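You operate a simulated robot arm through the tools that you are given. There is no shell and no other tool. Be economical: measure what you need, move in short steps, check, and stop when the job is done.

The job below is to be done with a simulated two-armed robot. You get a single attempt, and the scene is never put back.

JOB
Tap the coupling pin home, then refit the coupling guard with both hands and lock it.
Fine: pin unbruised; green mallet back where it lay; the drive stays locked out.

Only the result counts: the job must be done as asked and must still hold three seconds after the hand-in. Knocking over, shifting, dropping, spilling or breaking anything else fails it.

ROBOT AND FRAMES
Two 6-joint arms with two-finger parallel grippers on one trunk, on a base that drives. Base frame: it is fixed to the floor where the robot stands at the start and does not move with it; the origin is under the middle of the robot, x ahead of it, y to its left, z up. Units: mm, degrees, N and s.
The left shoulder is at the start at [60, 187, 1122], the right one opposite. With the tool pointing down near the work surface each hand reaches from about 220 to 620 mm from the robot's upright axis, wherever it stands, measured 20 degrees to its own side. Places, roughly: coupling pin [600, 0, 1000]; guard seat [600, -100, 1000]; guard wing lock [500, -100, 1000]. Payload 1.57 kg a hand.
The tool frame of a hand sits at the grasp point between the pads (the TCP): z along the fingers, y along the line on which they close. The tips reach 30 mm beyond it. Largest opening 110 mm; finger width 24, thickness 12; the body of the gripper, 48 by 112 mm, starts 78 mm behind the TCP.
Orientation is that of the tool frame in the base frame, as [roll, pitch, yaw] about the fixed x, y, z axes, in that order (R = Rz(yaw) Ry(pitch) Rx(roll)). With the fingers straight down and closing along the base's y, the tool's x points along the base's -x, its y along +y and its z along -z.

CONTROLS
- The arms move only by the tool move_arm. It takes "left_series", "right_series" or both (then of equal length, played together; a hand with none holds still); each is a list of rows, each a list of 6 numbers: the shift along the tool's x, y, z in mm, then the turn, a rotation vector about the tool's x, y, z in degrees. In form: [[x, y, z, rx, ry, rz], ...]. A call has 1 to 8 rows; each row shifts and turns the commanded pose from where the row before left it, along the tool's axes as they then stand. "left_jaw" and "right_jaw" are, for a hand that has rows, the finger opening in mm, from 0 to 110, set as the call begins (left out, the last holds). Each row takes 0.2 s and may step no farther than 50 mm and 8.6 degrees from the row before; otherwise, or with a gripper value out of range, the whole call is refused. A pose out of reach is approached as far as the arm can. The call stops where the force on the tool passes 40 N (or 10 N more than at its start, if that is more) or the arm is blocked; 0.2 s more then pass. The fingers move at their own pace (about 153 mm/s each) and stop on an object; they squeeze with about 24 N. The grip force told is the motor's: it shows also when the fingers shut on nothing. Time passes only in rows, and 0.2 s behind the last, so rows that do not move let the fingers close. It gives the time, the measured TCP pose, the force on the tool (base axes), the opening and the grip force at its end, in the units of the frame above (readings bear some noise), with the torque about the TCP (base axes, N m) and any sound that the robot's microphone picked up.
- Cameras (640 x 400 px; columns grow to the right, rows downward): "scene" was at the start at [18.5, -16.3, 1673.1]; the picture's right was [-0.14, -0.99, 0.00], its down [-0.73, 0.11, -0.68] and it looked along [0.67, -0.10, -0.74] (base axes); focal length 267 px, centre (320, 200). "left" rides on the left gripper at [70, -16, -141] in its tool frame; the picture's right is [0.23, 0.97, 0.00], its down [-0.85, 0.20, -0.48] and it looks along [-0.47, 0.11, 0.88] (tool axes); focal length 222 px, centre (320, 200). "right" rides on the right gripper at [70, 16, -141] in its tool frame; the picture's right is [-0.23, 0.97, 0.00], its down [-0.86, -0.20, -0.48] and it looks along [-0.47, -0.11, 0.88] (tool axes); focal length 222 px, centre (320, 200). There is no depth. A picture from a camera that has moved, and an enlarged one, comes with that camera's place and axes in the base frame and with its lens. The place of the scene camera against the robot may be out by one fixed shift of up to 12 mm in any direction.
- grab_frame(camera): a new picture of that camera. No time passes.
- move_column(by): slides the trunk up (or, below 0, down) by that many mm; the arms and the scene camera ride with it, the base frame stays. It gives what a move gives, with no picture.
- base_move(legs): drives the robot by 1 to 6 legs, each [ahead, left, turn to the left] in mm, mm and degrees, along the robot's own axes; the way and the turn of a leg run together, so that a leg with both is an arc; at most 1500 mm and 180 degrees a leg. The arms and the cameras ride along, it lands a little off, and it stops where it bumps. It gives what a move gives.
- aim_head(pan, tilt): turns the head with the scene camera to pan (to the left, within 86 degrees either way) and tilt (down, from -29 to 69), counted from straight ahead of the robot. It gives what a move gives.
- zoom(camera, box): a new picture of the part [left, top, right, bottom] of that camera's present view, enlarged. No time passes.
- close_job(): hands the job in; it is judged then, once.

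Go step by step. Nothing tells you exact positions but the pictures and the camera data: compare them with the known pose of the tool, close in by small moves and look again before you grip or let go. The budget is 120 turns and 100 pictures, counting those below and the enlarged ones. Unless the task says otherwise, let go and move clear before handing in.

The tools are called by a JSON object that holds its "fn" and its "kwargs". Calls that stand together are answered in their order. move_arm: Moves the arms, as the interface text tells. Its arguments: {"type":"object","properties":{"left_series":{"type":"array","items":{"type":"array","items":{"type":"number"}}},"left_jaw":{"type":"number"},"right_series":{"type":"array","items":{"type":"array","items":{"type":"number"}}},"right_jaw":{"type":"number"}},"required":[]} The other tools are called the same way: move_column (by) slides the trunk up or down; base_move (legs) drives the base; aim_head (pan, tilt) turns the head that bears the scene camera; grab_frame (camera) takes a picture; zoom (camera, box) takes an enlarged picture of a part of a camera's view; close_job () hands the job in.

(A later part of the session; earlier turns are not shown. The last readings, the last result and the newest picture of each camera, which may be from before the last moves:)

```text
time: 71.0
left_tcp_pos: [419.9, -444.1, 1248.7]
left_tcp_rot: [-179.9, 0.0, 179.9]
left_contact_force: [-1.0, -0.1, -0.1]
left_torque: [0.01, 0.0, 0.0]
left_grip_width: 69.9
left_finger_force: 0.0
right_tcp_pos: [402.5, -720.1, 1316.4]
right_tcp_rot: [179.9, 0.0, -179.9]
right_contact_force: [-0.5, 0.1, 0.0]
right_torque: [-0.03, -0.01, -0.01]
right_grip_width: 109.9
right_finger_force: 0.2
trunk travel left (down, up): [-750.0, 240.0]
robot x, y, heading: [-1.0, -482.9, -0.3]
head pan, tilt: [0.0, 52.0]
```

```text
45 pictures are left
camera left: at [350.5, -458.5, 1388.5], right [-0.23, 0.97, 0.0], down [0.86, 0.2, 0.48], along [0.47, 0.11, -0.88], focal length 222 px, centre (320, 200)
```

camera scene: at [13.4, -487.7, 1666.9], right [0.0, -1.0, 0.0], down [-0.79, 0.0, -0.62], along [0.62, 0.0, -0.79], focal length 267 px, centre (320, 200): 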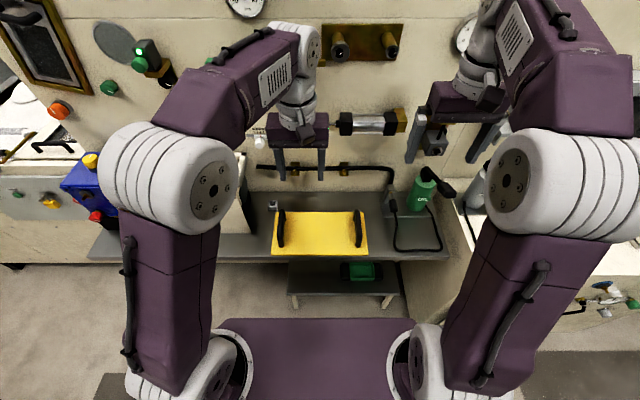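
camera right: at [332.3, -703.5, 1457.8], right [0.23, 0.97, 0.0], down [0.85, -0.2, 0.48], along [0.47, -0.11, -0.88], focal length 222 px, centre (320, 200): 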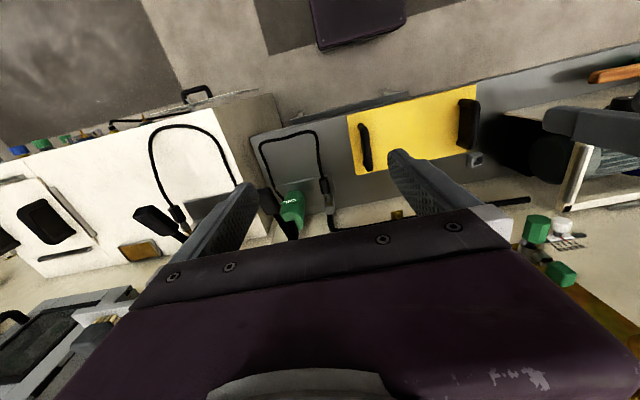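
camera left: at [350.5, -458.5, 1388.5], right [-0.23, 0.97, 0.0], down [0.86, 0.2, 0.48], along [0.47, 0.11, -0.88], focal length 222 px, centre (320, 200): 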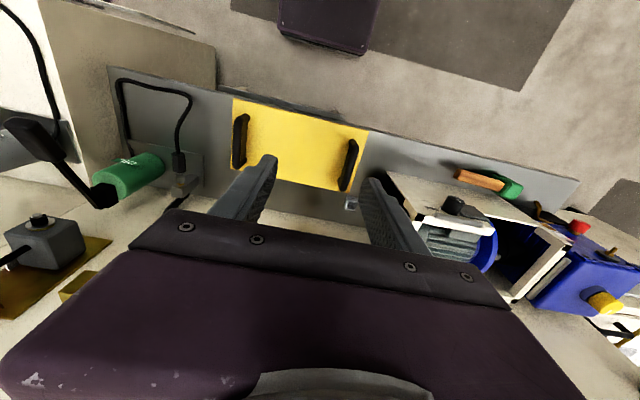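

I'm in front of the guard; handles at about [525, −345] and [525, −612]. I'll lower the trunk 150 mm and bring both hands above the handles.

{"fn": "move_column", "kwargs": {"by": -150}}

{"fn": "move_arm", "kwargs": {"left_series": [[-26, 24.5, 0, 0, 0, 0], [-26, 24.5, 0, 0, 0, 0], [-26, 24.5, 0, 0, 0, 0], [-26, 24.5, 0, 0, 0, 0], [0, 0, 30, 0, 0, 0], [0, 0, 0, 0, 0, 0]], "left_jaw": 60, "right_series": [[-31, 27, 0, 0, 0, 0], [-31, 27, 0, 0, 0, 0], [-31, 27, 0, 0, 0, 0], [-31, 27, 48, 0, 0, 0], [0, 0, 50, 0, 0, 0], [0, 0, 0, 0, 0, 0]], "right_jaw": 60}}

{"fn": "grab_frame", "kwargs": {"camera": "left"}}

{"fn": "grab_frame", "kwargs": {"camera": "right"}}

```text
time: 72.7
left_tcp_pos: [420.1, -444.1, 1098.0]
left_tcp_rot: [-179.9, 0.0, 179.8]
left_contact_force: [0.2, -0.7, 0.0]
left_torque: [-0.03, -0.01, 0.0]
left_grip_width: 70.1
left_finger_force: 0.0
right_tcp_pos: [401.9, -719.9, 1165.5]
right_tcp_rot: [-179.9, 0.0, 179.9]
right_contact_force: [0.5, 0.5, 0.0]
right_torque: [-0.02, 0.0, 0.01]
right_grip_width: 110.0
right_finger_force: 0.0
trunk travel left (down, up): [-600.0, 390.0]
robot x, y, heading: [-3.6, -483.8, 0.0]
head pan, tilt: [0.0, 52.0]
```

```text
refused: row 4 steps farther than a row can; nothing moved
```

```text
44 pictures are left
camera left: at [350.3, -458.8, 1238.6], right [-0.23, 0.97, 0.0], down [0.86, 0.2, 0.48], along [0.47, 0.11, -0.88], focal length 222 px, centre (320, 200)
```

left: 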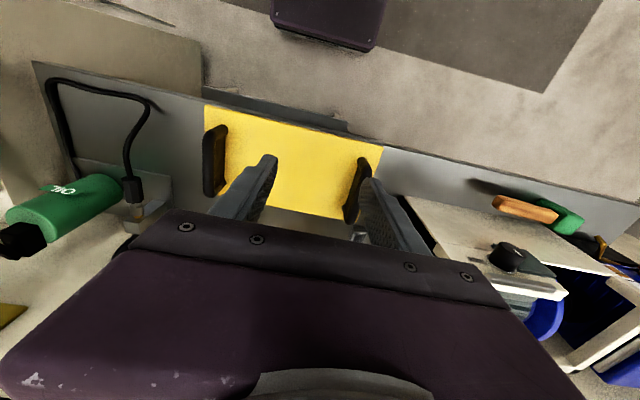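

```text
43 pictures are left
camera right: at [332.2, -703.8, 1307.8], right [0.23, 0.97, 0.0], down [0.85, -0.2, 0.48], along [0.47, -0.11, -0.88], focal length 222 px, centre (320, 200)
```

right: 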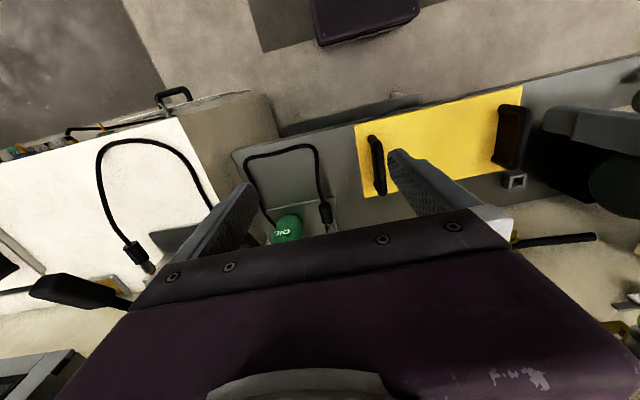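

Handles refined to about [523, −345] and [523, −619]. Moving both hands over them with smaller steps.

{"fn": "move_arm", "kwargs": {"left_series": [[-26, 24.5, 0, 0, 0, 0], [-26, 24.5, 0, 0, 0, 0], [-26, 24.5, 0, 0, 0, 0], [-26, 24.5, 0, 0, 0, 0], [0, 0, 30, 0, 0, 0], [0, 0, 40, 0, 0, 0], [0, 0, 40, 0, 0, 0], [0, 0, 0, 0, 0, 0]], "left_jaw": 60, "right_series": [[-30.3, 25.2, 0, 0, 0, 0], [-30.3, 25.2, 0, 0, 0, 0], [-30.3, 25.2, 0, 0, 0, 0], [-30.3, 25.2, 20, 0, 0, 0], [0, 0, 48, 0, 0, 0], [0, 0, 50, 0, 0, 0], [0, 0, 50, 0, 0, 0], [0, 0, 0, 0, 0, 0]], "right_jaw": 60}}

{"fn": "grab_frame", "kwargs": {"camera": "left"}}

{"fn": "grab_frame", "kwargs": {"camera": "right"}}

{"fn": "zoom", "kwargs": {"camera": "scene", "box": [230, 160, 410, 272]}}

```text
time: 74.5
left_tcp_pos: [523.7, -346.8, 988.3]
left_tcp_rot: [-179.9, 0.0, 179.9]
left_contact_force: [0.0, -0.2, 0.0]
left_torque: [0.0, -0.03, 0.02]
left_grip_width: 60.2
left_finger_force: 0.1
right_tcp_pos: [495.5, -628.3, 993.9]
right_tcp_rot: [180.0, 0.2, 180.0]
right_contact_force: [-0.8, 0.6, 0.0]
right_torque: [0.02, 0.02, -0.02]
right_grip_width: 59.8
right_finger_force: 0.1
right hand out of reach, approached as far as the arm can: row 3, 4
trunk travel left (down, up): [-600.0, 390.0]
robot x, y, heading: [-3.3, -484.3, 0.2]
head pan, tilt: [0.0, 52.0]
```

```text
42 pictures are left
camera left: at [454.2, -361.4, 1128.4], right [-0.23, 0.97, 0.0], down [0.85, 0.2, 0.48], along [0.47, 0.11, -0.88], focal length 222 px, centre (320, 200)
```

left: 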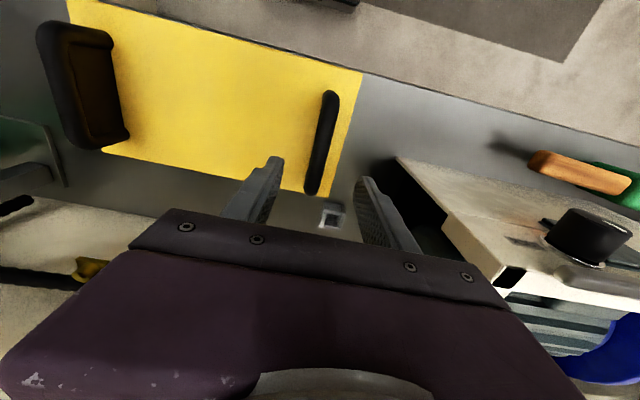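

```text
41 pictures are left
camera right: at [424.9, -610.7, 1135.9], right [0.23, 0.97, 0.0], down [0.85, -0.2, 0.48], along [0.47, -0.11, -0.88], focal length 222 px, centre (320, 200)
```

right: 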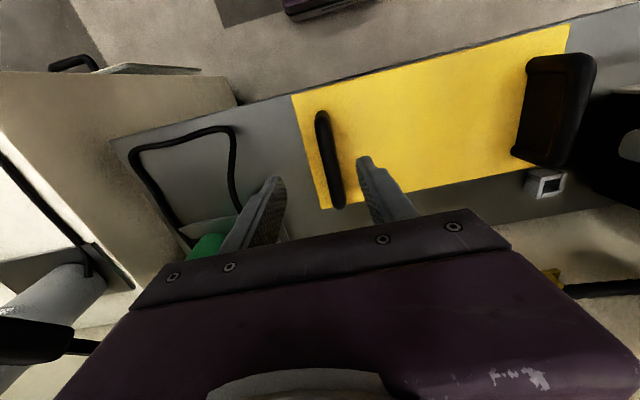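

```text
3.56 times, centred on (320, 216) of scene
camera zoom: at [12.0, -488.1, 1516.9], right [0.0, -1.0, 0.0], down [-0.79, 0.0, -0.62], along [0.62, 0.0, -0.79], focal length 950 px, centre (320, 143)
```

zoom: 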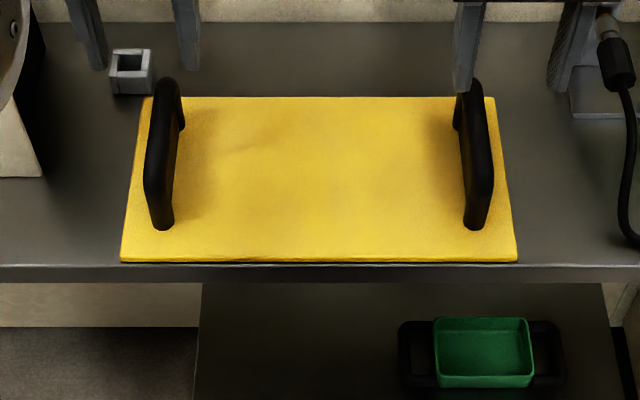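

Clear view of the guard, square to me. The right arm is at its reach limit, so I'll drive 45 mm closer and then align the hands.

{"fn": "base_move", "kwargs": {"legs": [[45, 0, 0]]}}

{"fn": "move_arm", "kwargs": {"left_series": [[0, 0, 0, 0, 0, 0]], "right_series": [[10, 0, 0, 0, 0, 0]]}}

```text
time: 75.4
left_tcp_pos: [569.2, -347.9, 988.8]
left_tcp_rot: [-179.9, 0.2, 179.8]
left_contact_force: [0.7, 0.7, 0.0]
left_torque: [0.04, 0.03, -0.02]
left_grip_width: 60.1
left_finger_force: 0.1
right_tcp_pos: [539.8, -625.9, 995.2]
right_tcp_rot: [180.0, 0.1, 180.0]
right_contact_force: [0.1, -0.2, 0.8]
right_torque: [-0.02, -0.01, -0.01]
right_grip_width: 60.0
right_finger_force: 0.0
trunk travel left (down, up): [-600.0, 390.0]
robot x, y, heading: [39.2, -481.4, 0.0]
head pan, tilt: [0.0, 52.0]
```

```text
time: 75.8
left_tcp_pos: [566.6, -346.5, 989.6]
left_tcp_rot: [-179.8, 0.2, 179.9]
left_contact_force: [-0.4, 0.0, -0.3]
left_torque: [-0.01, -0.05, 0.02]
left_grip_width: 59.8
left_finger_force: 0.0
right_tcp_pos: [529.1, -626.5, 994.7]
right_tcp_rot: [-180.0, 0.2, 180.0]
right_contact_force: [0.0, -0.5, 0.4]
right_torque: [-0.01, -0.05, -0.05]
right_grip_width: 60.1
right_finger_force: 0.1
trunk travel left (down, up): [-600.0, 390.0]
robot x, y, heading: [43.4, -485.1, 0.1]
head pan, tilt: [0.0, 52.0]
```

Handle bars appear to be near z≈865. I'll align and descend to about z 905, straddling the bars, then check.

{"fn": "move_arm", "kwargs": {"left_series": [[40, 1, 0, 0, 0, 0], [0, 0, 42, 0, 0, 0], [0, 0, 30, 0, 0, 0], [0, 0, 0, 0, 0, 0]], "right_series": [[2, 8, 0, 0, 0, 0], [0, 0, 47, 0, 0, 0], [0, 0, 30, 0, 0, 0], [0, 0, 0, 0, 0, 0]]}}

{"fn": "grab_frame", "kwargs": {"camera": "left"}}

{"fn": "grab_frame", "kwargs": {"camera": "right"}}

{"fn": "zoom", "kwargs": {"camera": "scene", "box": [230, 160, 410, 272]}}

```text
time: 76.8
left_tcp_pos: [528.9, -344.5, 916.0]
left_tcp_rot: [-179.9, 0.2, 179.9]
left_contact_force: [-0.5, -0.2, -0.6]
left_torque: [-0.03, 0.0, -0.03]
left_grip_width: 60.1
left_finger_force: 0.0
right_tcp_pos: [526.4, -619.5, 918.7]
right_tcp_rot: [180.0, 0.1, -180.0]
right_contact_force: [0.4, -0.6, 0.1]
right_torque: [0.02, -0.02, 0.0]
right_grip_width: 59.9
right_finger_force: 0.1
trunk travel left (down, up): [-600.0, 390.0]
robot x, y, heading: [47.1, -482.8, 0.0]
head pan, tilt: [0.0, 52.0]
```

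```text
39 pictures are left
camera left: at [459.1, -360.2, 1056.7], right [-0.23, 0.97, 0.0], down [0.85, 0.2, 0.48], along [0.47, 0.11, -0.88], focal length 222 px, centre (320, 200)
```

left: 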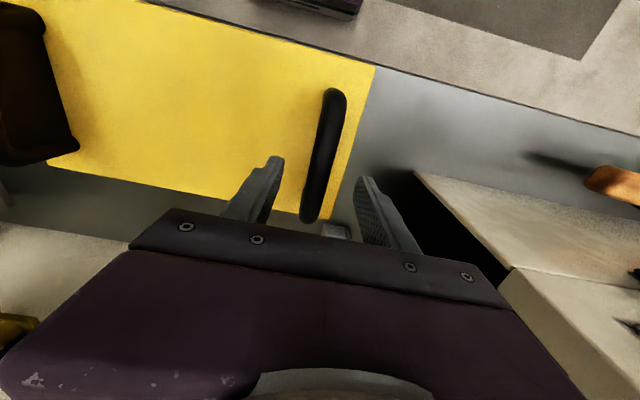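

```text
38 pictures are left
camera right: at [456.1, -602.6, 1059.8], right [0.23, 0.97, 0.0], down [0.85, -0.2, 0.48], along [0.47, -0.11, -0.88], focal length 222 px, centre (320, 200)
```

right: 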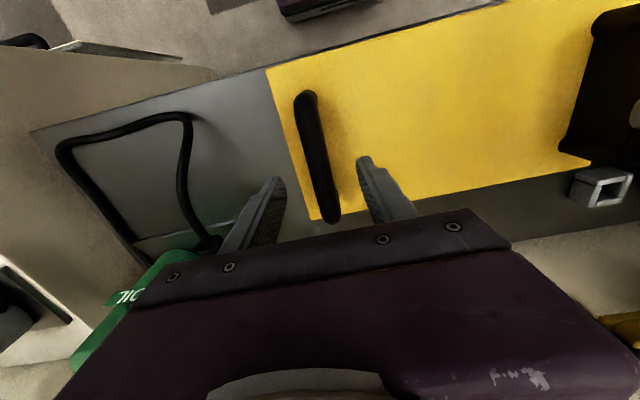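

```text
3.56 times, centred on (320, 216) of scene
camera zoom: at [56.7, -487.9, 1517.0], right [0.0, -1.0, 0.0], down [-0.79, 0.0, -0.62], along [0.62, 0.0, -0.79], focal length 950 px, centre (320, 143)
```

zoom: 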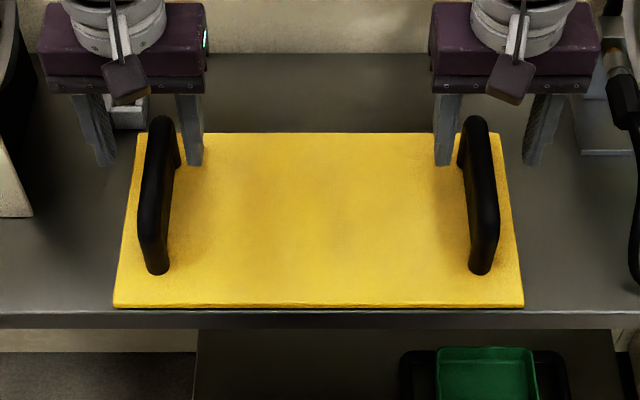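

Both bars lie centred between the fingers. I'll descend 50 mm and close gently on both.

{"fn": "move_arm", "kwargs": {"left_series": [[0, 0, 25, 0, 0, 0], [0, 0, 23, 0, 0, 0], [0, 0, 0, 0, 0, 0]], "right_series": [[0, 0, 25, 0, 0, 0], [0, 0, 26, 0, 0, 0], [0, 0, 0, 0, 0, 0]]}}

{"fn": "zoom", "kwargs": {"camera": "scene", "box": [230, 160, 410, 272]}}

```text
time: 77.6
left_tcp_pos: [530.0, -346.2, 867.0]
left_tcp_rot: [-179.9, 0.1, 179.9]
left_contact_force: [-0.3, 0.4, 1.8]
left_torque: [0.0, 0.02, 0.02]
left_grip_width: 59.9
left_finger_force: 0.1
right_tcp_pos: [528.0, -618.4, 867.9]
right_tcp_rot: [-179.9, 0.1, -180.0]
right_contact_force: [-0.5, 0.7, 0.4]
right_torque: [0.02, -0.01, 0.0]
right_grip_width: 59.7
right_finger_force: 0.1
trunk travel left (down, up): [-600.0, 390.0]
robot x, y, heading: [38.1, -482.7, -0.1]
head pan, tilt: [0.0, 52.0]
```

```text
3.56 times, centred on (320, 216) of scene
camera zoom: at [57.6, -487.9, 1516.9], right [0.0, -1.0, 0.0], down [-0.79, 0.0, -0.62], along [0.62, 0.0, -0.79], focal length 950 px, centre (320, 143)
```

zoom: 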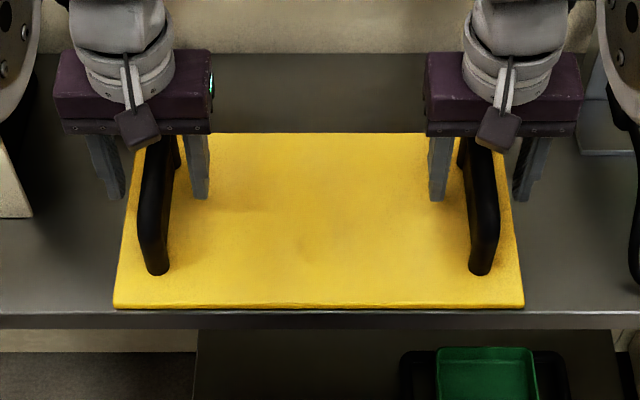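

{"fn": "move_arm", "kwargs": {"left_series": [[0, 0, 0, 0, 0, 0], [0, 0, 0, 0, 0, 0], [0, 0, 0, 0, 0, 0]], "left_jaw": 5, "right_series": [[0, 0, 0, 0, 0, 0], [0, 0, 0, 0, 0, 0], [0, 0, 0, 0, 0, 0]], "right_jaw": 5}}

```text
time: 78.4
left_tcp_pos: [529.4, -345.7, 867.2]
left_tcp_rot: [-179.9, 0.0, 179.9]
left_contact_force: [-0.8, -6.5, 0.1]
left_torque: [0.05, -0.11, 0.07]
left_grip_width: 19.8
left_finger_force: 24.3
right_tcp_pos: [528.5, -618.7, 866.9]
right_tcp_rot: [-180.0, 0.1, 179.9]
right_contact_force: [-1.7, 7.2, 0.5]
right_torque: [0.0, -0.1, 0.01]
right_grip_width: 19.8
right_finger_force: 24.2
trunk travel left (down, up): [-600.0, 390.0]
robot x, y, heading: [43.2, -483.2, 0.2]
head pan, tilt: [0.0, 52.0]
```

Both bars are gripped (20 mm). I'll relax the hands 1 mm inward and lift with the trunk 40 mm to check.

{"fn": "move_arm", "kwargs": {"left_series": [[0, -1, 0, 0, 0, 0], [0, 0, 0, 0, 0, 0]], "right_series": [[0, 1, 0, 0, 0, 0], [0, 0, 0, 0, 0, 0]]}}

{"fn": "move_column", "kwargs": {"by": 40}}

{"fn": "grab_frame", "kwargs": {"camera": "scene"}}

```text
time: 79.0
left_tcp_pos: [528.8, -346.6, 867.3]
left_tcp_rot: [-180.0, -0.1, 179.8]
left_contact_force: [2.1, 4.8, 0.2]
left_torque: [0.05, -0.06, 0.25]
left_grip_width: 19.7
left_finger_force: 24.1
right_tcp_pos: [527.6, -619.1, 866.2]
right_tcp_rot: [-179.9, 0.1, 180.0]
right_contact_force: [-2.9, -6.5, 5.4]
right_torque: [0.06, 0.36, 0.11]
right_grip_width: 19.8
right_finger_force: 24.1
trunk travel left (down, up): [-600.0, 390.0]
robot x, y, heading: [44.4, -484.9, 0.1]
head pan, tilt: [0.0, 52.0]
```

```text
time: 79.8
left_tcp_pos: [530.9, -345.0, 906.7]
left_tcp_rot: [179.9, -0.1, 179.9]
left_contact_force: [2.0, 16.4, -4.6]
left_torque: [-0.15, 0.0, 0.16]
left_grip_width: 19.8
left_finger_force: 23.7
right_tcp_pos: [529.3, -618.8, 904.7]
right_tcp_rot: [-180.0, -0.1, -180.0]
right_contact_force: [-0.3, -15.7, -5.5]
right_torque: [0.02, -0.02, 0.09]
right_grip_width: 19.2
right_finger_force: 24.2
trunk travel left (down, up): [-640.0, 350.0]
robot x, y, heading: [45.8, -481.2, 0.0]
head pan, tilt: [0.0, 52.0]
```

```text
35 pictures are left
camera scene: at [60.5, -487.9, 1556.9], right [0.0, -1.0, 0.0], down [-0.79, 0.0, -0.61], along [0.61, 0.0, -0.79], focal length 267 px, centre (320, 200)
```

scene: 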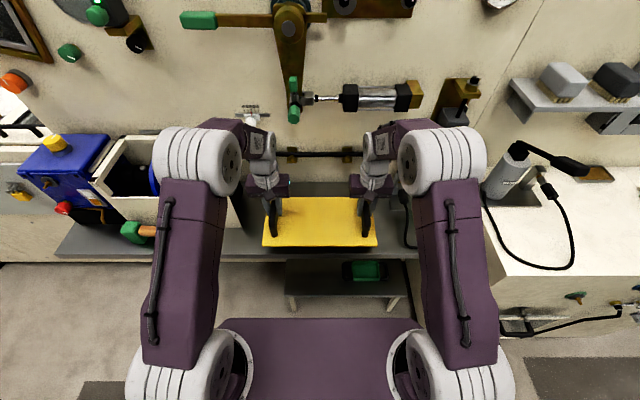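

The guard is up and level, with the hands pulling slightly inward. I'll relax them, then raise the trunk so the guard clears the box.

{"fn": "move_arm", "kwargs": {"left_series": [[0, 0.7, 0, 0, 0, 0], [0, 0, 0, 0, 0, 0]], "right_series": [[0, -0.7, 0, 0, 0, 0], [0, 0, 0, 0, 0, 0]]}}

{"fn": "move_column", "kwargs": {"by": 150}}

{"fn": "move_column", "kwargs": {"by": 120}}

{"fn": "grab_frame", "kwargs": {"camera": "scene"}}

```text
time: 80.4
left_tcp_pos: [531.1, -345.6, 906.2]
left_tcp_rot: [-180.0, 0.1, 179.9]
left_contact_force: [1.1, 9.7, -4.3]
left_torque: [-0.07, -0.09, 0.21]
left_grip_width: 19.7
left_finger_force: 24.0
right_tcp_pos: [528.5, -618.9, 906.4]
right_tcp_rot: [-180.0, 0.0, 180.0]
right_contact_force: [-1.1, -9.0, -4.4]
right_torque: [0.06, 0.02, 0.15]
right_grip_width: 19.6
right_finger_force: 24.1
trunk travel left (down, up): [-640.0, 350.0]
robot x, y, heading: [41.9, -481.6, -0.1]
head pan, tilt: [0.0, 52.0]
```

```text
time: 82.2
left_tcp_pos: [530.1, -345.7, 1056.6]
left_tcp_rot: [-179.8, 0.0, 179.8]
left_contact_force: [2.0, 2.9, -4.2]
left_torque: [-0.03, -0.02, 0.24]
left_grip_width: 19.6
left_finger_force: 23.9
right_tcp_pos: [530.1, -618.8, 1056.0]
right_tcp_rot: [180.0, 0.0, 180.0]
right_contact_force: [-0.9, -3.4, -5.3]
right_torque: [0.03, 0.05, 0.11]
right_grip_width: 19.6
right_finger_force: 24.1
trunk travel left (down, up): [-790.0, 200.0]
robot x, y, heading: [39.2, -485.0, -0.1]
head pan, tilt: [0.0, 52.0]
```

```text
time: 83.7
left_tcp_pos: [530.9, -345.7, 1177.9]
left_tcp_rot: [-180.0, 0.1, 179.9]
left_contact_force: [0.6, -1.5, -4.7]
left_torque: [0.01, 0.02, 0.2]
left_grip_width: 19.7
left_finger_force: 24.1
right_tcp_pos: [529.7, -619.1, 1176.9]
right_tcp_rot: [180.0, 0.0, -179.9]
right_contact_force: [-0.9, 1.4, -5.7]
right_torque: [-0.01, -0.06, 0.09]
right_grip_width: 19.7
right_finger_force: 24.0
trunk travel left (down, up): [-910.0, 80.0]
robot x, y, heading: [42.4, -483.6, -0.1]
head pan, tilt: [0.0, 52.0]
```

```text
34 pictures are left
camera scene: at [60.2, -487.9, 1826.8], right [0.0, -1.0, 0.0], down [-0.79, 0.0, -0.61], along [0.61, 0.0, -0.79], focal length 267 px, centre (320, 200)
```

scene: 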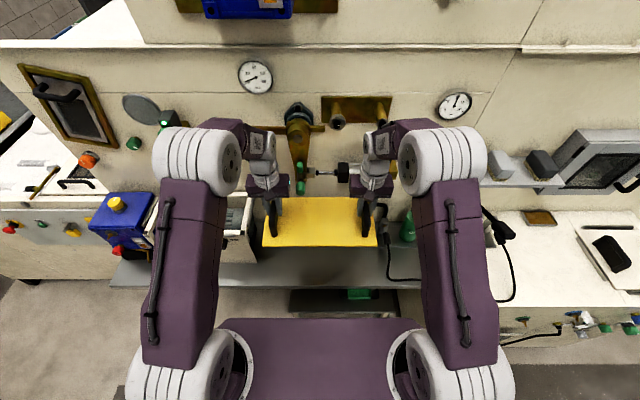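

Guard is well clear of everything. Now I'll drive left to bring it in front of/over the box.

{"fn": "base_move", "kwargs": {"legs": [[0, 430, 0]]}}

{"fn": "grab_frame", "kwargs": {"camera": "scene"}}

```text
time: 86.3
left_tcp_pos: [532.4, 85.8, 1177.0]
left_tcp_rot: [-179.9, 0.0, 179.9]
left_contact_force: [1.2, -4.7, -4.9]
left_torque: [0.02, -0.01, 0.17]
left_grip_width: 19.8
left_finger_force: 24.4
right_tcp_pos: [529.6, -187.5, 1175.7]
right_tcp_rot: [179.9, 0.0, 179.9]
right_contact_force: [-1.3, 3.6, -4.7]
right_torque: [0.0, -0.01, 0.08]
right_grip_width: 19.5
right_finger_force: 24.4
trunk travel left (down, up): [-910.0, 80.0]
robot x, y, heading: [42.8, -45.1, -0.4]
head pan, tilt: [0.0, 52.0]
```

```text
33 pictures are left
camera scene: at [60.4, -56.5, 1826.9], right [0.0, -1.0, 0.0], down [-0.79, 0.0, -0.61], along [0.61, 0.0, -0.79], focal length 267 px, centre (320, 200)
```

scene: 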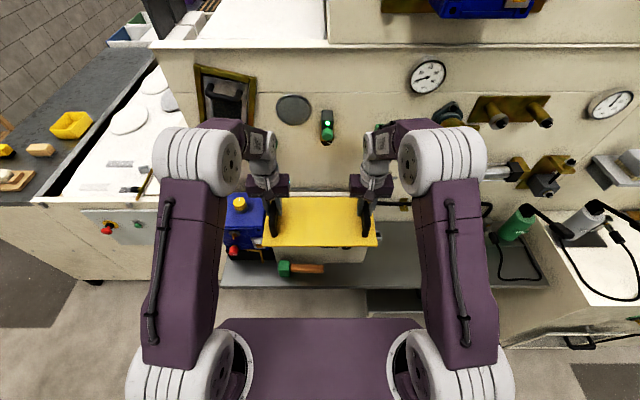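

The guard is now in line with the box (hand centre y≈−51). I'll lower both hands 55 mm and extend forward together most of the way, then compare edges.

{"fn": "move_arm", "kwargs": {"left_series": [[0, 0, 25, 0, 0, 0], [0, 0, 25, 0, 0, 0], [-25, 0, 0, 0, 0, 0], [-25, 0, 0, 0, 0, 0], [-25, 0, 0, 0, 0, 0], [-25, 0, 0, 0, 0, 0], [0, 0, 0, 0, 0, 0]], "right_series": [[0, 0, 25, 0, 0, 0], [0, 0, 25, 0, 0, 0], [-25, 0, 0, 0, 0, 0], [-25, 0, 0, 0, 0, 0], [-25, 0, 0, 0, 0, 0], [-25, 0, 0, 0, 0, 0], [0, 0, 0, 0, 0, 0]]}}

{"fn": "zoom", "kwargs": {"camera": "scene", "box": [220, 130, 420, 255]}}

```text
time: 87.9
left_tcp_pos: [631.2, 87.9, 1126.7]
left_tcp_rot: [-179.8, 0.0, 179.8]
left_contact_force: [0.4, -4.5, -5.5]
left_torque: [-0.07, -0.05, 0.18]
left_grip_width: 19.4
left_finger_force: 24.0
right_tcp_pos: [629.2, -184.6, 1125.6]
right_tcp_rot: [-180.0, -0.1, 179.9]
right_contact_force: [-0.6, 6.3, -5.0]
right_torque: [-0.06, -0.01, 0.03]
right_grip_width: 19.8
right_finger_force: 23.7
trunk travel left (down, up): [-910.0, 80.0]
robot x, y, heading: [44.6, -50.4, -0.2]
head pan, tilt: [0.0, 52.0]
```

```text
3.20 times, centred on (320, 192) of scene
camera zoom: at [59.8, -52.4, 1826.9], right [0.0, -1.0, 0.0], down [-0.79, 0.0, -0.62], along [0.62, 0.0, -0.79], focal length 855 px, centre (320, 224)
```

zoom: 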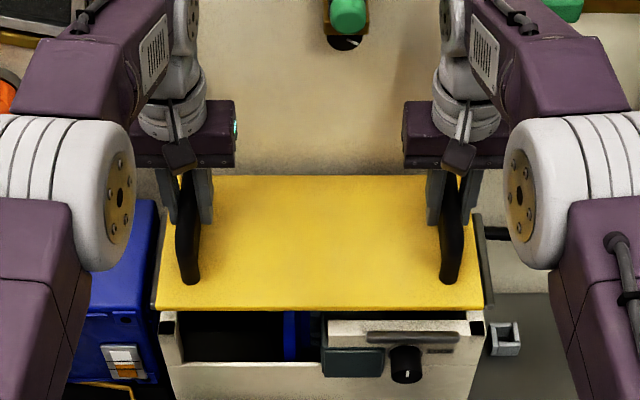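

I see the guard just above the box: it needs about 5 mm forward and 2 mm right. I'll apply that, lower 25 mm, and look again.

{"fn": "move_arm", "kwargs": {"left_series": [[-5, -2.5, 0, 0, 0, 0], [0, 0, 12, 0, 0, 0], [0, 0, 12, 0, 0, 0], [0, 0, 0, 0, 0, 0]], "right_series": [[-5, -2.5, 0, 0, 0, 0], [0, 0, 12, 0, 0, 0], [0, 0, 12, 0, 0, 0], [0, 0, 0, 0, 0, 0]]}}

{"fn": "zoom", "kwargs": {"camera": "scene", "box": [255, 160, 385, 250]}}

{"fn": "grab_frame", "kwargs": {"camera": "right"}}

{"fn": "grab_frame", "kwargs": {"camera": "left"}}

```text
time: 88.9
left_tcp_pos: [632.8, 86.9, 1103.8]
left_tcp_rot: [-179.9, 0.2, 179.7]
left_contact_force: [-2.7, -3.1, 8.3]
left_torque: [-0.01, -0.73, 0.07]
left_grip_width: 19.8
left_finger_force: 24.1
right_tcp_pos: [632.5, -186.5, 1105.3]
right_tcp_rot: [180.0, 0.3, 179.9]
right_contact_force: [-0.6, 7.6, 2.0]
right_torque: [-0.02, -0.76, 0.04]
right_grip_width: 19.8
right_finger_force: 23.8
trunk travel left (down, up): [-910.0, 80.0]
robot x, y, heading: [43.5, -50.2, -0.3]
head pan, tilt: [0.0, 52.0]
```

```text
4.44 times, centred on (320, 205) of scene
camera zoom: at [55.1, -51.3, 1827.2], right [0.0, -1.0, 0.0], down [-0.79, 0.0, -0.62], along [0.62, 0.0, -0.79], focal length 1187 px, centre (320, 178)
```

zoom: 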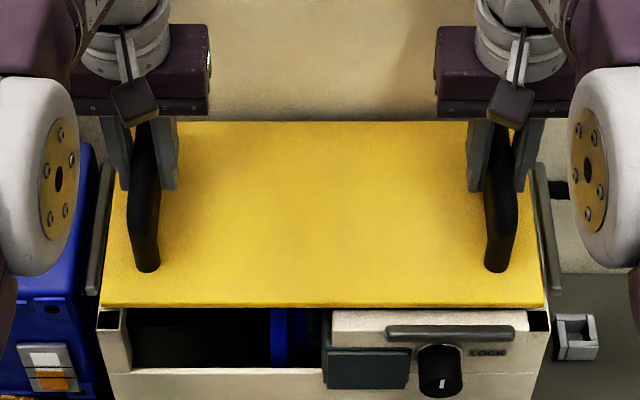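

```text
30 pictures are left
camera right: at [561.5, -170.1, 1245.9], right [0.23, 0.97, 0.0], down [0.85, -0.2, 0.48], along [0.47, -0.11, -0.88], focal length 222 px, centre (320, 200)
```

right: 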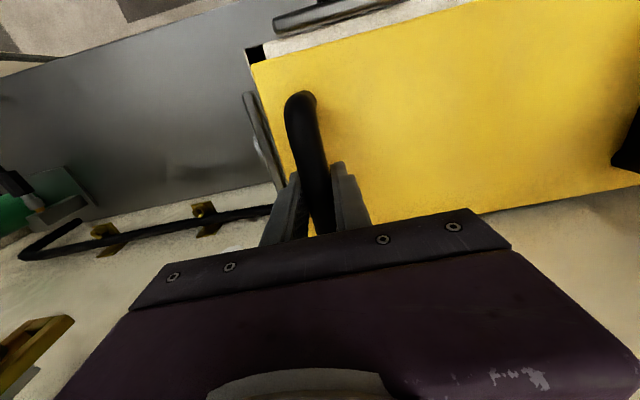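

```text
29 pictures are left
camera left: at [564.6, 71.8, 1245.6], right [-0.22, 0.97, 0.0], down [0.85, 0.2, 0.48], along [0.47, 0.11, -0.88], focal length 222 px, centre (320, 200)
```

left: 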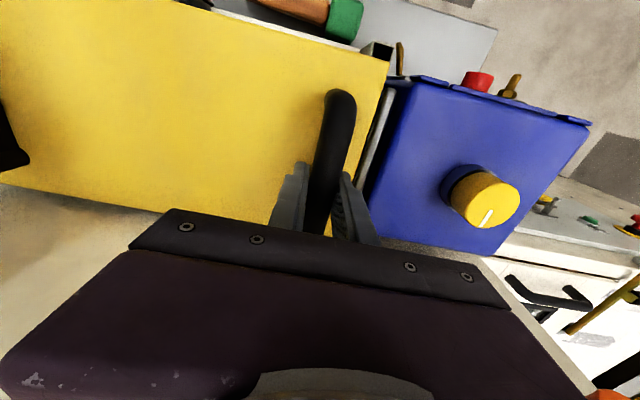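

The guard's back edge touched the rear guide (upward force, torque from the back). I'll raise 8 mm, shift 5 mm toward me and 2 mm right, and lower again.

{"fn": "move_arm", "kwargs": {"left_series": [[0, 0, -8, 0, 0, 0], [5, -2, 0, 0, 0, 0], [0, 0, 6, 0, 0, 0], [0, 0, 4, 0, 0, 0], [0, 0, 0, 0, 0, 0]], "right_series": [[0, 0, -8, 0, 0, 0], [5, -2, 0, 0, 0, 0], [0, 0, 6, 0, 0, 0], [0, 0, 4, 0, 0, 0], [0, 0, 0, 0, 0, 0]]}}

{"fn": "zoom", "kwargs": {"camera": "scene", "box": [255, 160, 385, 250]}}

```text
time: 90.1
left_tcp_pos: [629.3, 83.0, 1103.3]
left_tcp_rot: [-179.9, 0.2, 179.8]
left_contact_force: [-0.8, -2.6, 4.2]
left_torque: [0.01, -0.71, 0.16]
left_grip_width: 20.0
left_finger_force: 23.8
right_tcp_pos: [628.6, -188.9, 1102.4]
right_tcp_rot: [179.9, 0.1, 179.8]
right_contact_force: [-2.0, 4.0, 3.6]
right_torque: [0.04, -0.72, 0.14]
right_grip_width: 19.9
right_finger_force: 24.2
trunk travel left (down, up): [-910.0, 80.0]
robot x, y, heading: [44.3, -47.4, -0.1]
head pan, tilt: [0.0, 52.0]
```

```text
4.44 times, centred on (320, 205) of scene
camera zoom: at [56.1, -52.3, 1827.1], right [0.0, -1.0, 0.0], down [-0.79, 0.0, -0.62], along [0.62, 0.0, -0.79], focal length 1187 px, centre (320, 178)
```

zoom: 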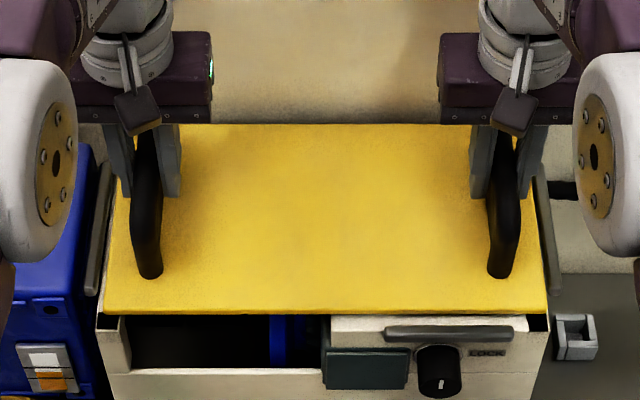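

{"fn": "move_arm", "kwargs": {"left_series": [[0, 0, -6, 0, 0, 0], [5, 0.7, 0, 0, 0, 0], [0, 0, 4, 0, 0, 0], [0, 0, 3, 0, 0, 0], [0, 0, 3, 0, 0, 0], [0, 0, 0, 0, 0, 0]], "right_series": [[0, 0, -6, 0, 0, 0], [5, 0.7, 0, 0, 0, 0], [0, 0, 4, 0, 0, 0], [0, 0, 3, 0, 0, 0], [0, 0, 3, 0, 0, 0], [0, 0, 0, 0, 0, 0]]}}

{"fn": "zoom", "kwargs": {"camera": "scene", "box": [255, 160, 385, 250]}}

```text
time: 91.5
left_tcp_pos: [626.9, 84.7, 1097.7]
left_tcp_rot: [-179.8, 0.0, 179.8]
left_contact_force: [4.1, -1.0, -0.9]
left_torque: [-0.05, 0.61, 0.26]
left_grip_width: 19.7
left_finger_force: 24.1
right_tcp_pos: [625.7, -188.4, 1096.4]
right_tcp_rot: [180.0, 0.1, 179.8]
right_contact_force: [-0.4, 1.6, 7.6]
right_torque: [-0.06, 0.66, 0.1]
right_grip_width: 19.6
right_finger_force: 23.8
trunk travel left (down, up): [-910.0, 80.0]
robot x, y, heading: [42.4, -48.8, -0.1]
head pan, tilt: [0.0, 52.0]
```

```text
4.44 times, centred on (320, 205) of scene
camera zoom: at [59.5, -52.2, 1827.2], right [0.0, -1.0, 0.0], down [-0.79, 0.0, -0.62], along [0.62, 0.0, -0.79], focal length 1187 px, centre (320, 178)
```

zoom: 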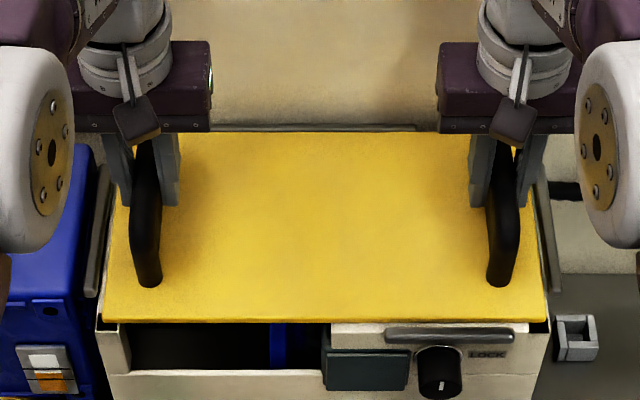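

The back has cleared; now the front edge touches the front guide. I'll raise 4 mm, go 2 mm forward, and lower again.

{"fn": "move_arm", "kwargs": {"left_series": [[0, 0, -4, 0, 0, 0], [-2.2, 0, 0, 0, 0, 0], [0, 0, 4, 0, 0, 0], [0, 0, 3, 0, 0, 0], [0, 0, 3, 0, 0, 0], [0, 0, 0, 0, 0, 0]], "right_series": [[0, 0, -4, 0, 0, 0], [-2.2, 0, 0, 0, 0, 0], [0, 0, 4, 0, 0, 0], [0, 0, 3, 0, 0, 0], [0, 0, 3, 0, 0, 0], [0, 0, 0, 0, 0, 0]]}}

{"fn": "zoom", "kwargs": {"camera": "scene", "box": [255, 160, 385, 250]}}

```text
time: 92.9
left_tcp_pos: [628.2, 83.9, 1093.6]
left_tcp_rot: [-179.9, 0.4, 179.8]
left_contact_force: [5.9, 5.3, 18.7]
left_torque: [0.0, 0.13, 0.1]
left_grip_width: 19.5
left_finger_force: 23.9
right_tcp_pos: [626.1, -188.8, 1092.4]
right_tcp_rot: [-180.0, 0.4, 179.7]
right_contact_force: [8.5, -5.8, 17.6]
right_torque: [0.03, 0.02, 0.12]
right_grip_width: 19.6
right_finger_force: 24.3
trunk travel left (down, up): [-910.0, 80.0]
robot x, y, heading: [44.4, -49.7, 0.0]
head pan, tilt: [0.0, 52.0]
```

```text
4.44 times, centred on (320, 205) of scene
camera zoom: at [56.9, -52.6, 1827.4], right [0.0, -1.0, 0.0], down [-0.79, 0.0, -0.62], along [0.62, 0.0, -0.79], focal length 1187 px, centre (320, 178)
```

zoom: 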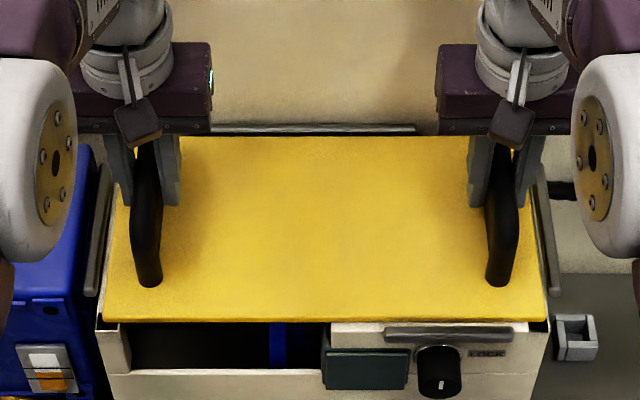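

{"fn": "zoom", "kwargs": {"camera": "scene", "box": [330, 215, 380, 245]}}

{"fn": "zoom", "kwargs": {"camera": "right", "box": [220, 0, 420, 220]}}

```text
12.80 times, centred on (355, 230) of scene
camera zoom: at [56.9, -52.6, 1827.4], right [0.0, -1.0, 0.0], down [-0.79, 0.0, -0.62], along [0.62, 0.0, -0.79], focal length 3419 px, centre (-128, -184)
```

zoom: 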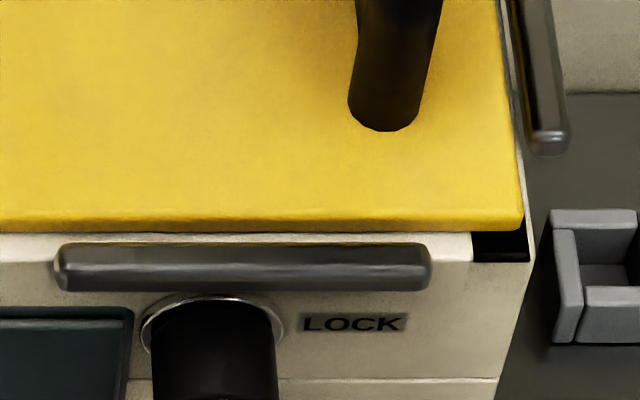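

```text
1.82 times, centred on (320, 110) of right
camera zoom: at [556.0, -172.3, 1233.9], right [0.23, 0.97, 0.0], down [0.85, -0.2, 0.49], along [0.47, -0.11, -0.87], focal length 404 px, centre (320, 364)
```

zoom: 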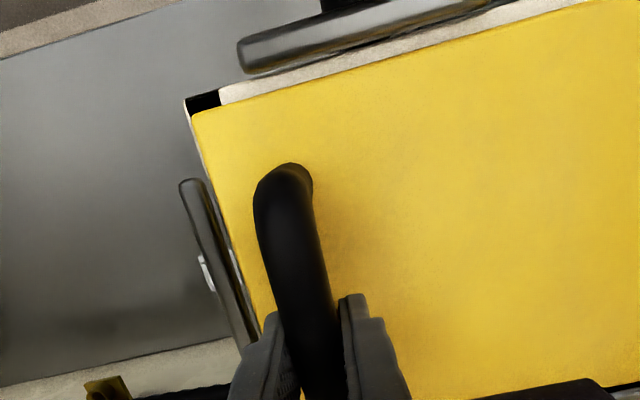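

{"fn": "zoom", "kwargs": {"camera": "scene", "box": [290, 180, 350, 205]}}

{"fn": "zoom", "kwargs": {"camera": "scene", "box": [262, 190, 302, 240]}}

```text
10.67 times, centred on (320, 192) of scene
camera zoom: at [56.9, -52.6, 1827.4], right [0.0, -1.0, 0.0], down [-0.79, 0.0, -0.62], along [0.62, 0.0, -0.79], focal length 2849 px, centre (320, 280)
```

zoom: 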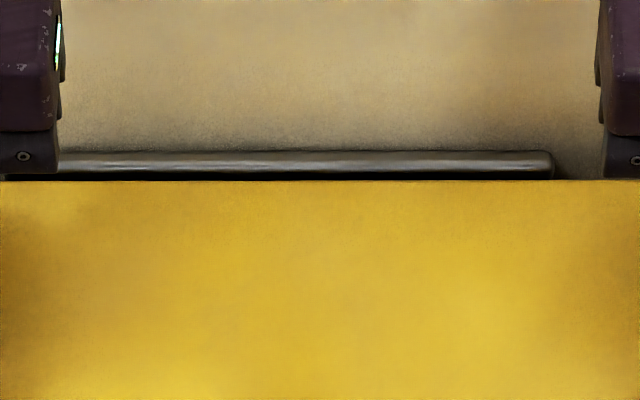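

```text
8.00 times, centred on (282, 215) of scene
camera zoom: at [56.9, -52.6, 1827.4], right [0.0, -1.0, 0.0], down [-0.79, 0.0, -0.62], along [0.62, 0.0, -0.79], focal length 2137 px, centre (624, 80)
```

zoom: 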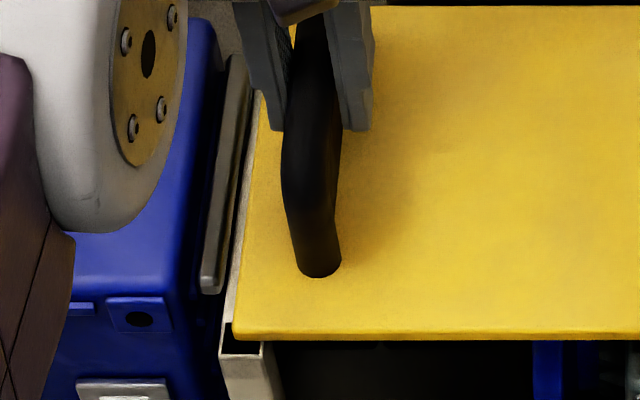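

The guard sits between all four guides with small, even gaps and an even upward load, so it's seated. I'll ease the downward push and release both hands.

{"fn": "move_arm", "kwargs": {"left_series": [[0, 0, -1.5, 0, 0, 0], [0, 0, 0, 0, 0, 0]], "right_series": [[0, 0, -1.5, 0, 0, 0], [0, 0, 0, 0, 0, 0]]}}

{"fn": "move_arm", "kwargs": {"left_series": [[0, 0, 0, 0, 0, 0], [0, 0, 0, 0, 0, 0]], "left_jaw": 50, "right_series": [[0, 0, 0, 0, 0, 0], [0, 0, 0, 0, 0, 0]], "right_jaw": 50}}

{"fn": "zoom", "kwargs": {"camera": "scene", "box": [255, 160, 385, 250]}}

```text
time: 93.5
left_tcp_pos: [629.0, 84.7, 1093.3]
left_tcp_rot: [-179.9, 0.1, 179.8]
left_contact_force: [7.2, 6.6, 15.0]
left_torque: [-0.01, -0.33, 0.07]
left_grip_width: 19.8
left_finger_force: 23.8
right_tcp_pos: [625.7, -190.2, 1093.3]
right_tcp_rot: [180.0, 0.1, 180.0]
right_contact_force: [8.8, -7.4, 13.3]
right_torque: [0.03, -0.32, 0.04]
right_grip_width: 19.5
right_finger_force: 23.8
trunk travel left (down, up): [-910.0, 80.0]
robot x, y, heading: [45.8, -46.6, -0.1]
head pan, tilt: [0.0, 52.0]
```

```text
time: 94.1
left_tcp_pos: [627.3, 82.4, 1091.7]
left_tcp_rot: [-179.9, -0.1, 179.9]
left_contact_force: [0.4, -0.2, -0.7]
left_torque: [-0.02, 0.01, 0.04]
left_grip_width: 49.9
left_finger_force: 0.1
right_tcp_pos: [625.2, -188.1, 1090.5]
right_tcp_rot: [180.0, -0.1, 180.0]
right_contact_force: [0.1, 0.1, 0.2]
right_torque: [-0.01, -0.01, 0.01]
right_grip_width: 50.1
right_finger_force: 0.1
trunk travel left (down, up): [-910.0, 80.0]
robot x, y, heading: [43.3, -49.2, -0.3]
head pan, tilt: [0.0, 52.0]
```

```text
4.44 times, centred on (320, 205) of scene
camera zoom: at [58.3, -52.8, 1826.8], right [0.0, -1.0, 0.0], down [-0.79, 0.0, -0.62], along [0.62, 0.0, -0.79], focal length 1187 px, centre (320, 178)
```

zoom: 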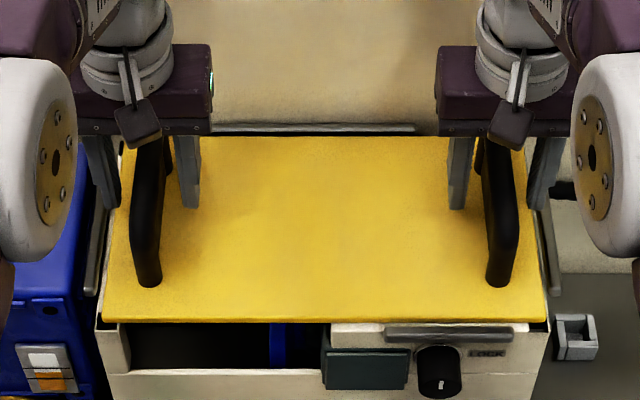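

Guard released and unmoved. I'll raise both hands clear of the handles, retract, and look at the knob closely.

{"fn": "move_arm", "kwargs": {"left_series": [[0, 0, -30, 0, 0, 0], [0, 0, -45, 0, 0, 0], [0, 0, -45, 0, 0, 0], [45, 0, 0, 0, 0, 0], [45, 15, 0, 0, 0, 0], [45, 15, 0, 0, 0, 0], [45, 15, 0, 0, 0, 0], [0, 0, 0, 0, 0, 0]], "right_series": [[0, 0, -30, 0, 0, 0], [0, 0, -45, 0, 0, 0], [0, 0, -45, 0, 0, 0], [45, 0, 0, 0, 0, 0], [45, 0, 0, 0, 0, 0], [45, 0, 0, 0, 0, 0], [45, 0, 0, 0, 0, 0], [45, 0, 0, 0, 0, 0]]}}

{"fn": "zoom", "kwargs": {"camera": "scene", "box": [320, 220, 370, 255]}}

{"fn": "zoom", "kwargs": {"camera": "right", "box": [260, 60, 500, 240]}}

```text
time: 95.9
left_tcp_pos: [446.2, 129.5, 1213.4]
left_tcp_rot: [-179.9, 0.2, 179.8]
left_contact_force: [-0.3, -0.2, 0.2]
left_torque: [0.0, 0.01, -0.04]
left_grip_width: 50.3
left_finger_force: 0.0
right_tcp_pos: [398.1, -190.0, 1212.1]
right_tcp_rot: [-180.0, 0.2, 179.9]
right_contact_force: [-0.6, -0.9, -0.1]
right_torque: [0.0, 0.01, -0.02]
right_grip_width: 50.0
right_finger_force: 0.0
trunk travel left (down, up): [-910.0, 80.0]
robot x, y, heading: [42.0, -53.8, 0.1]
head pan, tilt: [0.0, 52.0]
```

```text
11.43 times, centred on (345, 238) of scene
camera zoom: at [55.2, -53.1, 1826.9], right [0.0, -1.0, 0.0], down [-0.79, 0.0, -0.62], along [0.62, 0.0, -0.79], focal length 3052 px, centre (34, -229)
```

zoom: 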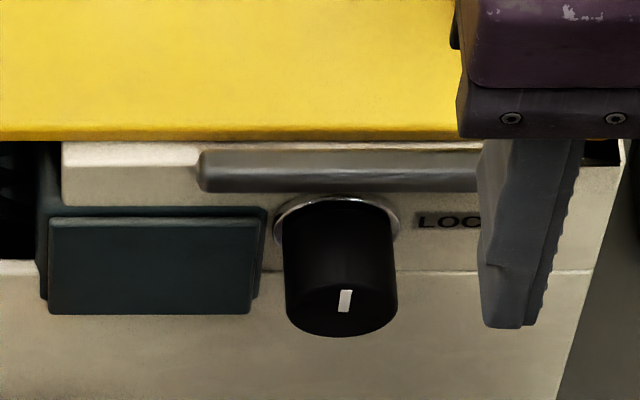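

```text
2.22 times, centred on (380, 150) of right
camera zoom: at [328.5, -173.3, 1353.8], right [0.23, 0.97, 0.0], down [0.85, -0.2, 0.48], along [0.47, -0.11, -0.88], focal length 494 px, centre (187, 311)
```

zoom: 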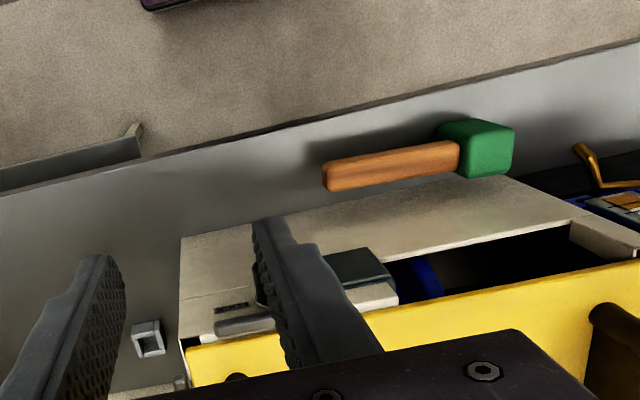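

The knob is a ~35 mm cylinder at about [500–529, −146, 988], its mark pointing up and LOCK to its right, so it needs a clockwise quarter turn. I'll back the base off and lower the trunk for room to approach it horizontally with the right hand.

{"fn": "base_move", "kwargs": {"legs": [[-150, 0, 0]]}}

{"fn": "move_column", "kwargs": {"by": -160}}

{"fn": "move_arm", "kwargs": {"right_series": [[-48, 10, 0, 0, 0, 0], [-48, 10, 0, 0, 0, 0], [-48, 10, 0, 0, 0, 0], [0, 0, 0, 0, -8.4, 0], [0, 0, 0, 0, -8.4, 0], [0, 0, 0, 0, -8.4, 0], [0, 0, 0, 0, -8.4, 0], [0, 0, 0, 0, -8.4, 0]], "right_jaw": 60}}

{"fn": "move_arm", "kwargs": {"right_series": [[0, 0, 0, 0, -8, 0], [0, 0, 0, 0, -8, 0], [0, 0, 0, 0, -8, 0], [0, 0, 0, 0, -8, 0], [0, 0, 0, 0, -8, 0], [0, 0, 0, 0, -8, 0], [0, 0, 0, 0, 0, 0]]}}

{"fn": "grab_frame", "kwargs": {"camera": "right"}}

{"fn": "grab_frame", "kwargs": {"camera": "scene"}}

```text
time: 97.3
left_tcp_pos: [300.0, 130.5, 1213.4]
left_tcp_rot: [-180.0, -0.2, 179.8]
left_contact_force: [-0.4, 0.6, 0.2]
left_torque: [0.05, 0.0, -0.02]
left_grip_width: 50.2
left_finger_force: 0.1
right_tcp_pos: [254.4, -189.7, 1209.6]
right_tcp_rot: [-180.0, -0.1, 180.0]
right_contact_force: [0.6, -1.1, 0.1]
right_torque: [-0.03, 0.03, -0.02]
right_grip_width: 50.1
right_finger_force: 0.1
trunk travel left (down, up): [-910.0, 80.0]
robot x, y, heading: [-106.0, -50.9, -0.2]
head pan, tilt: [0.0, 52.0]
```

```text
time: 99.2
left_tcp_pos: [297.8, 129.7, 1052.6]
left_tcp_rot: [-179.9, 0.0, 179.8]
left_contact_force: [0.2, -0.9, -1.1]
left_torque: [-0.03, 0.01, 0.01]
left_grip_width: 50.0
left_finger_force: 0.1
right_tcp_pos: [251.3, -188.9, 1051.8]
right_tcp_rot: [180.0, 0.1, 180.0]
right_contact_force: [-0.6, 0.4, -0.3]
right_torque: [0.0, 0.02, -0.02]
right_grip_width: 49.8
right_finger_force: 0.0
trunk travel left (down, up): [-750.0, 240.0]
robot x, y, heading: [-109.2, -47.6, -0.0]
head pan, tilt: [0.0, 52.0]
```

```text
time: 101.0
left_tcp_pos: [298.7, 130.0, 1053.4]
left_tcp_rot: [-179.8, 0.0, 179.8]
left_contact_force: [0.1, 0.4, -0.5]
left_torque: [0.01, -0.05, -0.01]
left_grip_width: 50.1
left_finger_force: 0.0
right_tcp_pos: [393.7, -173.0, 1049.8]
right_tcp_rot: [-176.8, 34.2, -180.0]
right_contact_force: [0.4, -0.2, -0.5]
right_torque: [0.0, 0.03, 0.01]
right_grip_width: 59.6
right_finger_force: 0.1
right hand out of reach, approached as far as the arm can: row 7, 8
trunk travel left (down, up): [-750.0, 240.0]
robot x, y, heading: [-105.6, -44.6, 0.1]
head pan, tilt: [0.0, 52.0]
```

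```text
time: 102.5
left_tcp_pos: [297.5, 129.6, 1052.8]
left_tcp_rot: [-179.9, 0.0, 179.8]
left_contact_force: [0.0, 0.4, -0.1]
left_torque: [-0.01, -0.05, 0.01]
left_grip_width: 50.2
left_finger_force: 0.1
right_tcp_pos: [461.0, -128.5, 1121.5]
right_tcp_rot: [-153.8, 81.2, -156.3]
right_contact_force: [0.1, 0.0, -0.1]
right_torque: [0.02, -0.02, 0.0]
right_grip_width: 60.0
right_finger_force: 0.0
right hand out of reach, approached as far as the arm can: row 3, 4, 5, 6
trunk travel left (down, up): [-750.0, 240.0]
robot x, y, heading: [-107.5, -46.6, -0.0]
head pan, tilt: [0.0, 52.0]
```

```text
18 pictures are left
camera right: at [312.7, -109.9, 1071.7], right [0.07, 0.98, 0.16], down [-0.36, -0.12, 0.92], along [0.93, -0.12, 0.35], focal length 222 px, centre (320, 200)
```

right: 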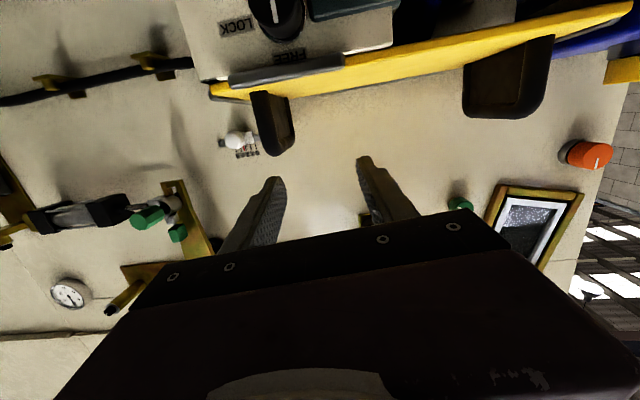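

```text
17 pictures are left
camera scene: at [-92.2, -52.8, 1666.9], right [0.0, -1.0, 0.0], down [-0.79, 0.0, -0.62], along [0.62, 0.0, -0.79], focal length 267 px, centre (320, 200)
```

scene: 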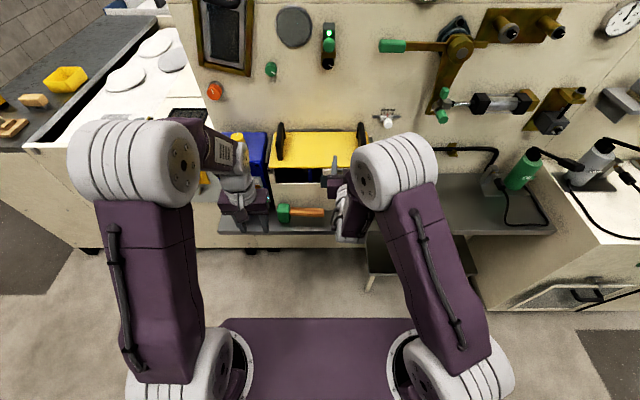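

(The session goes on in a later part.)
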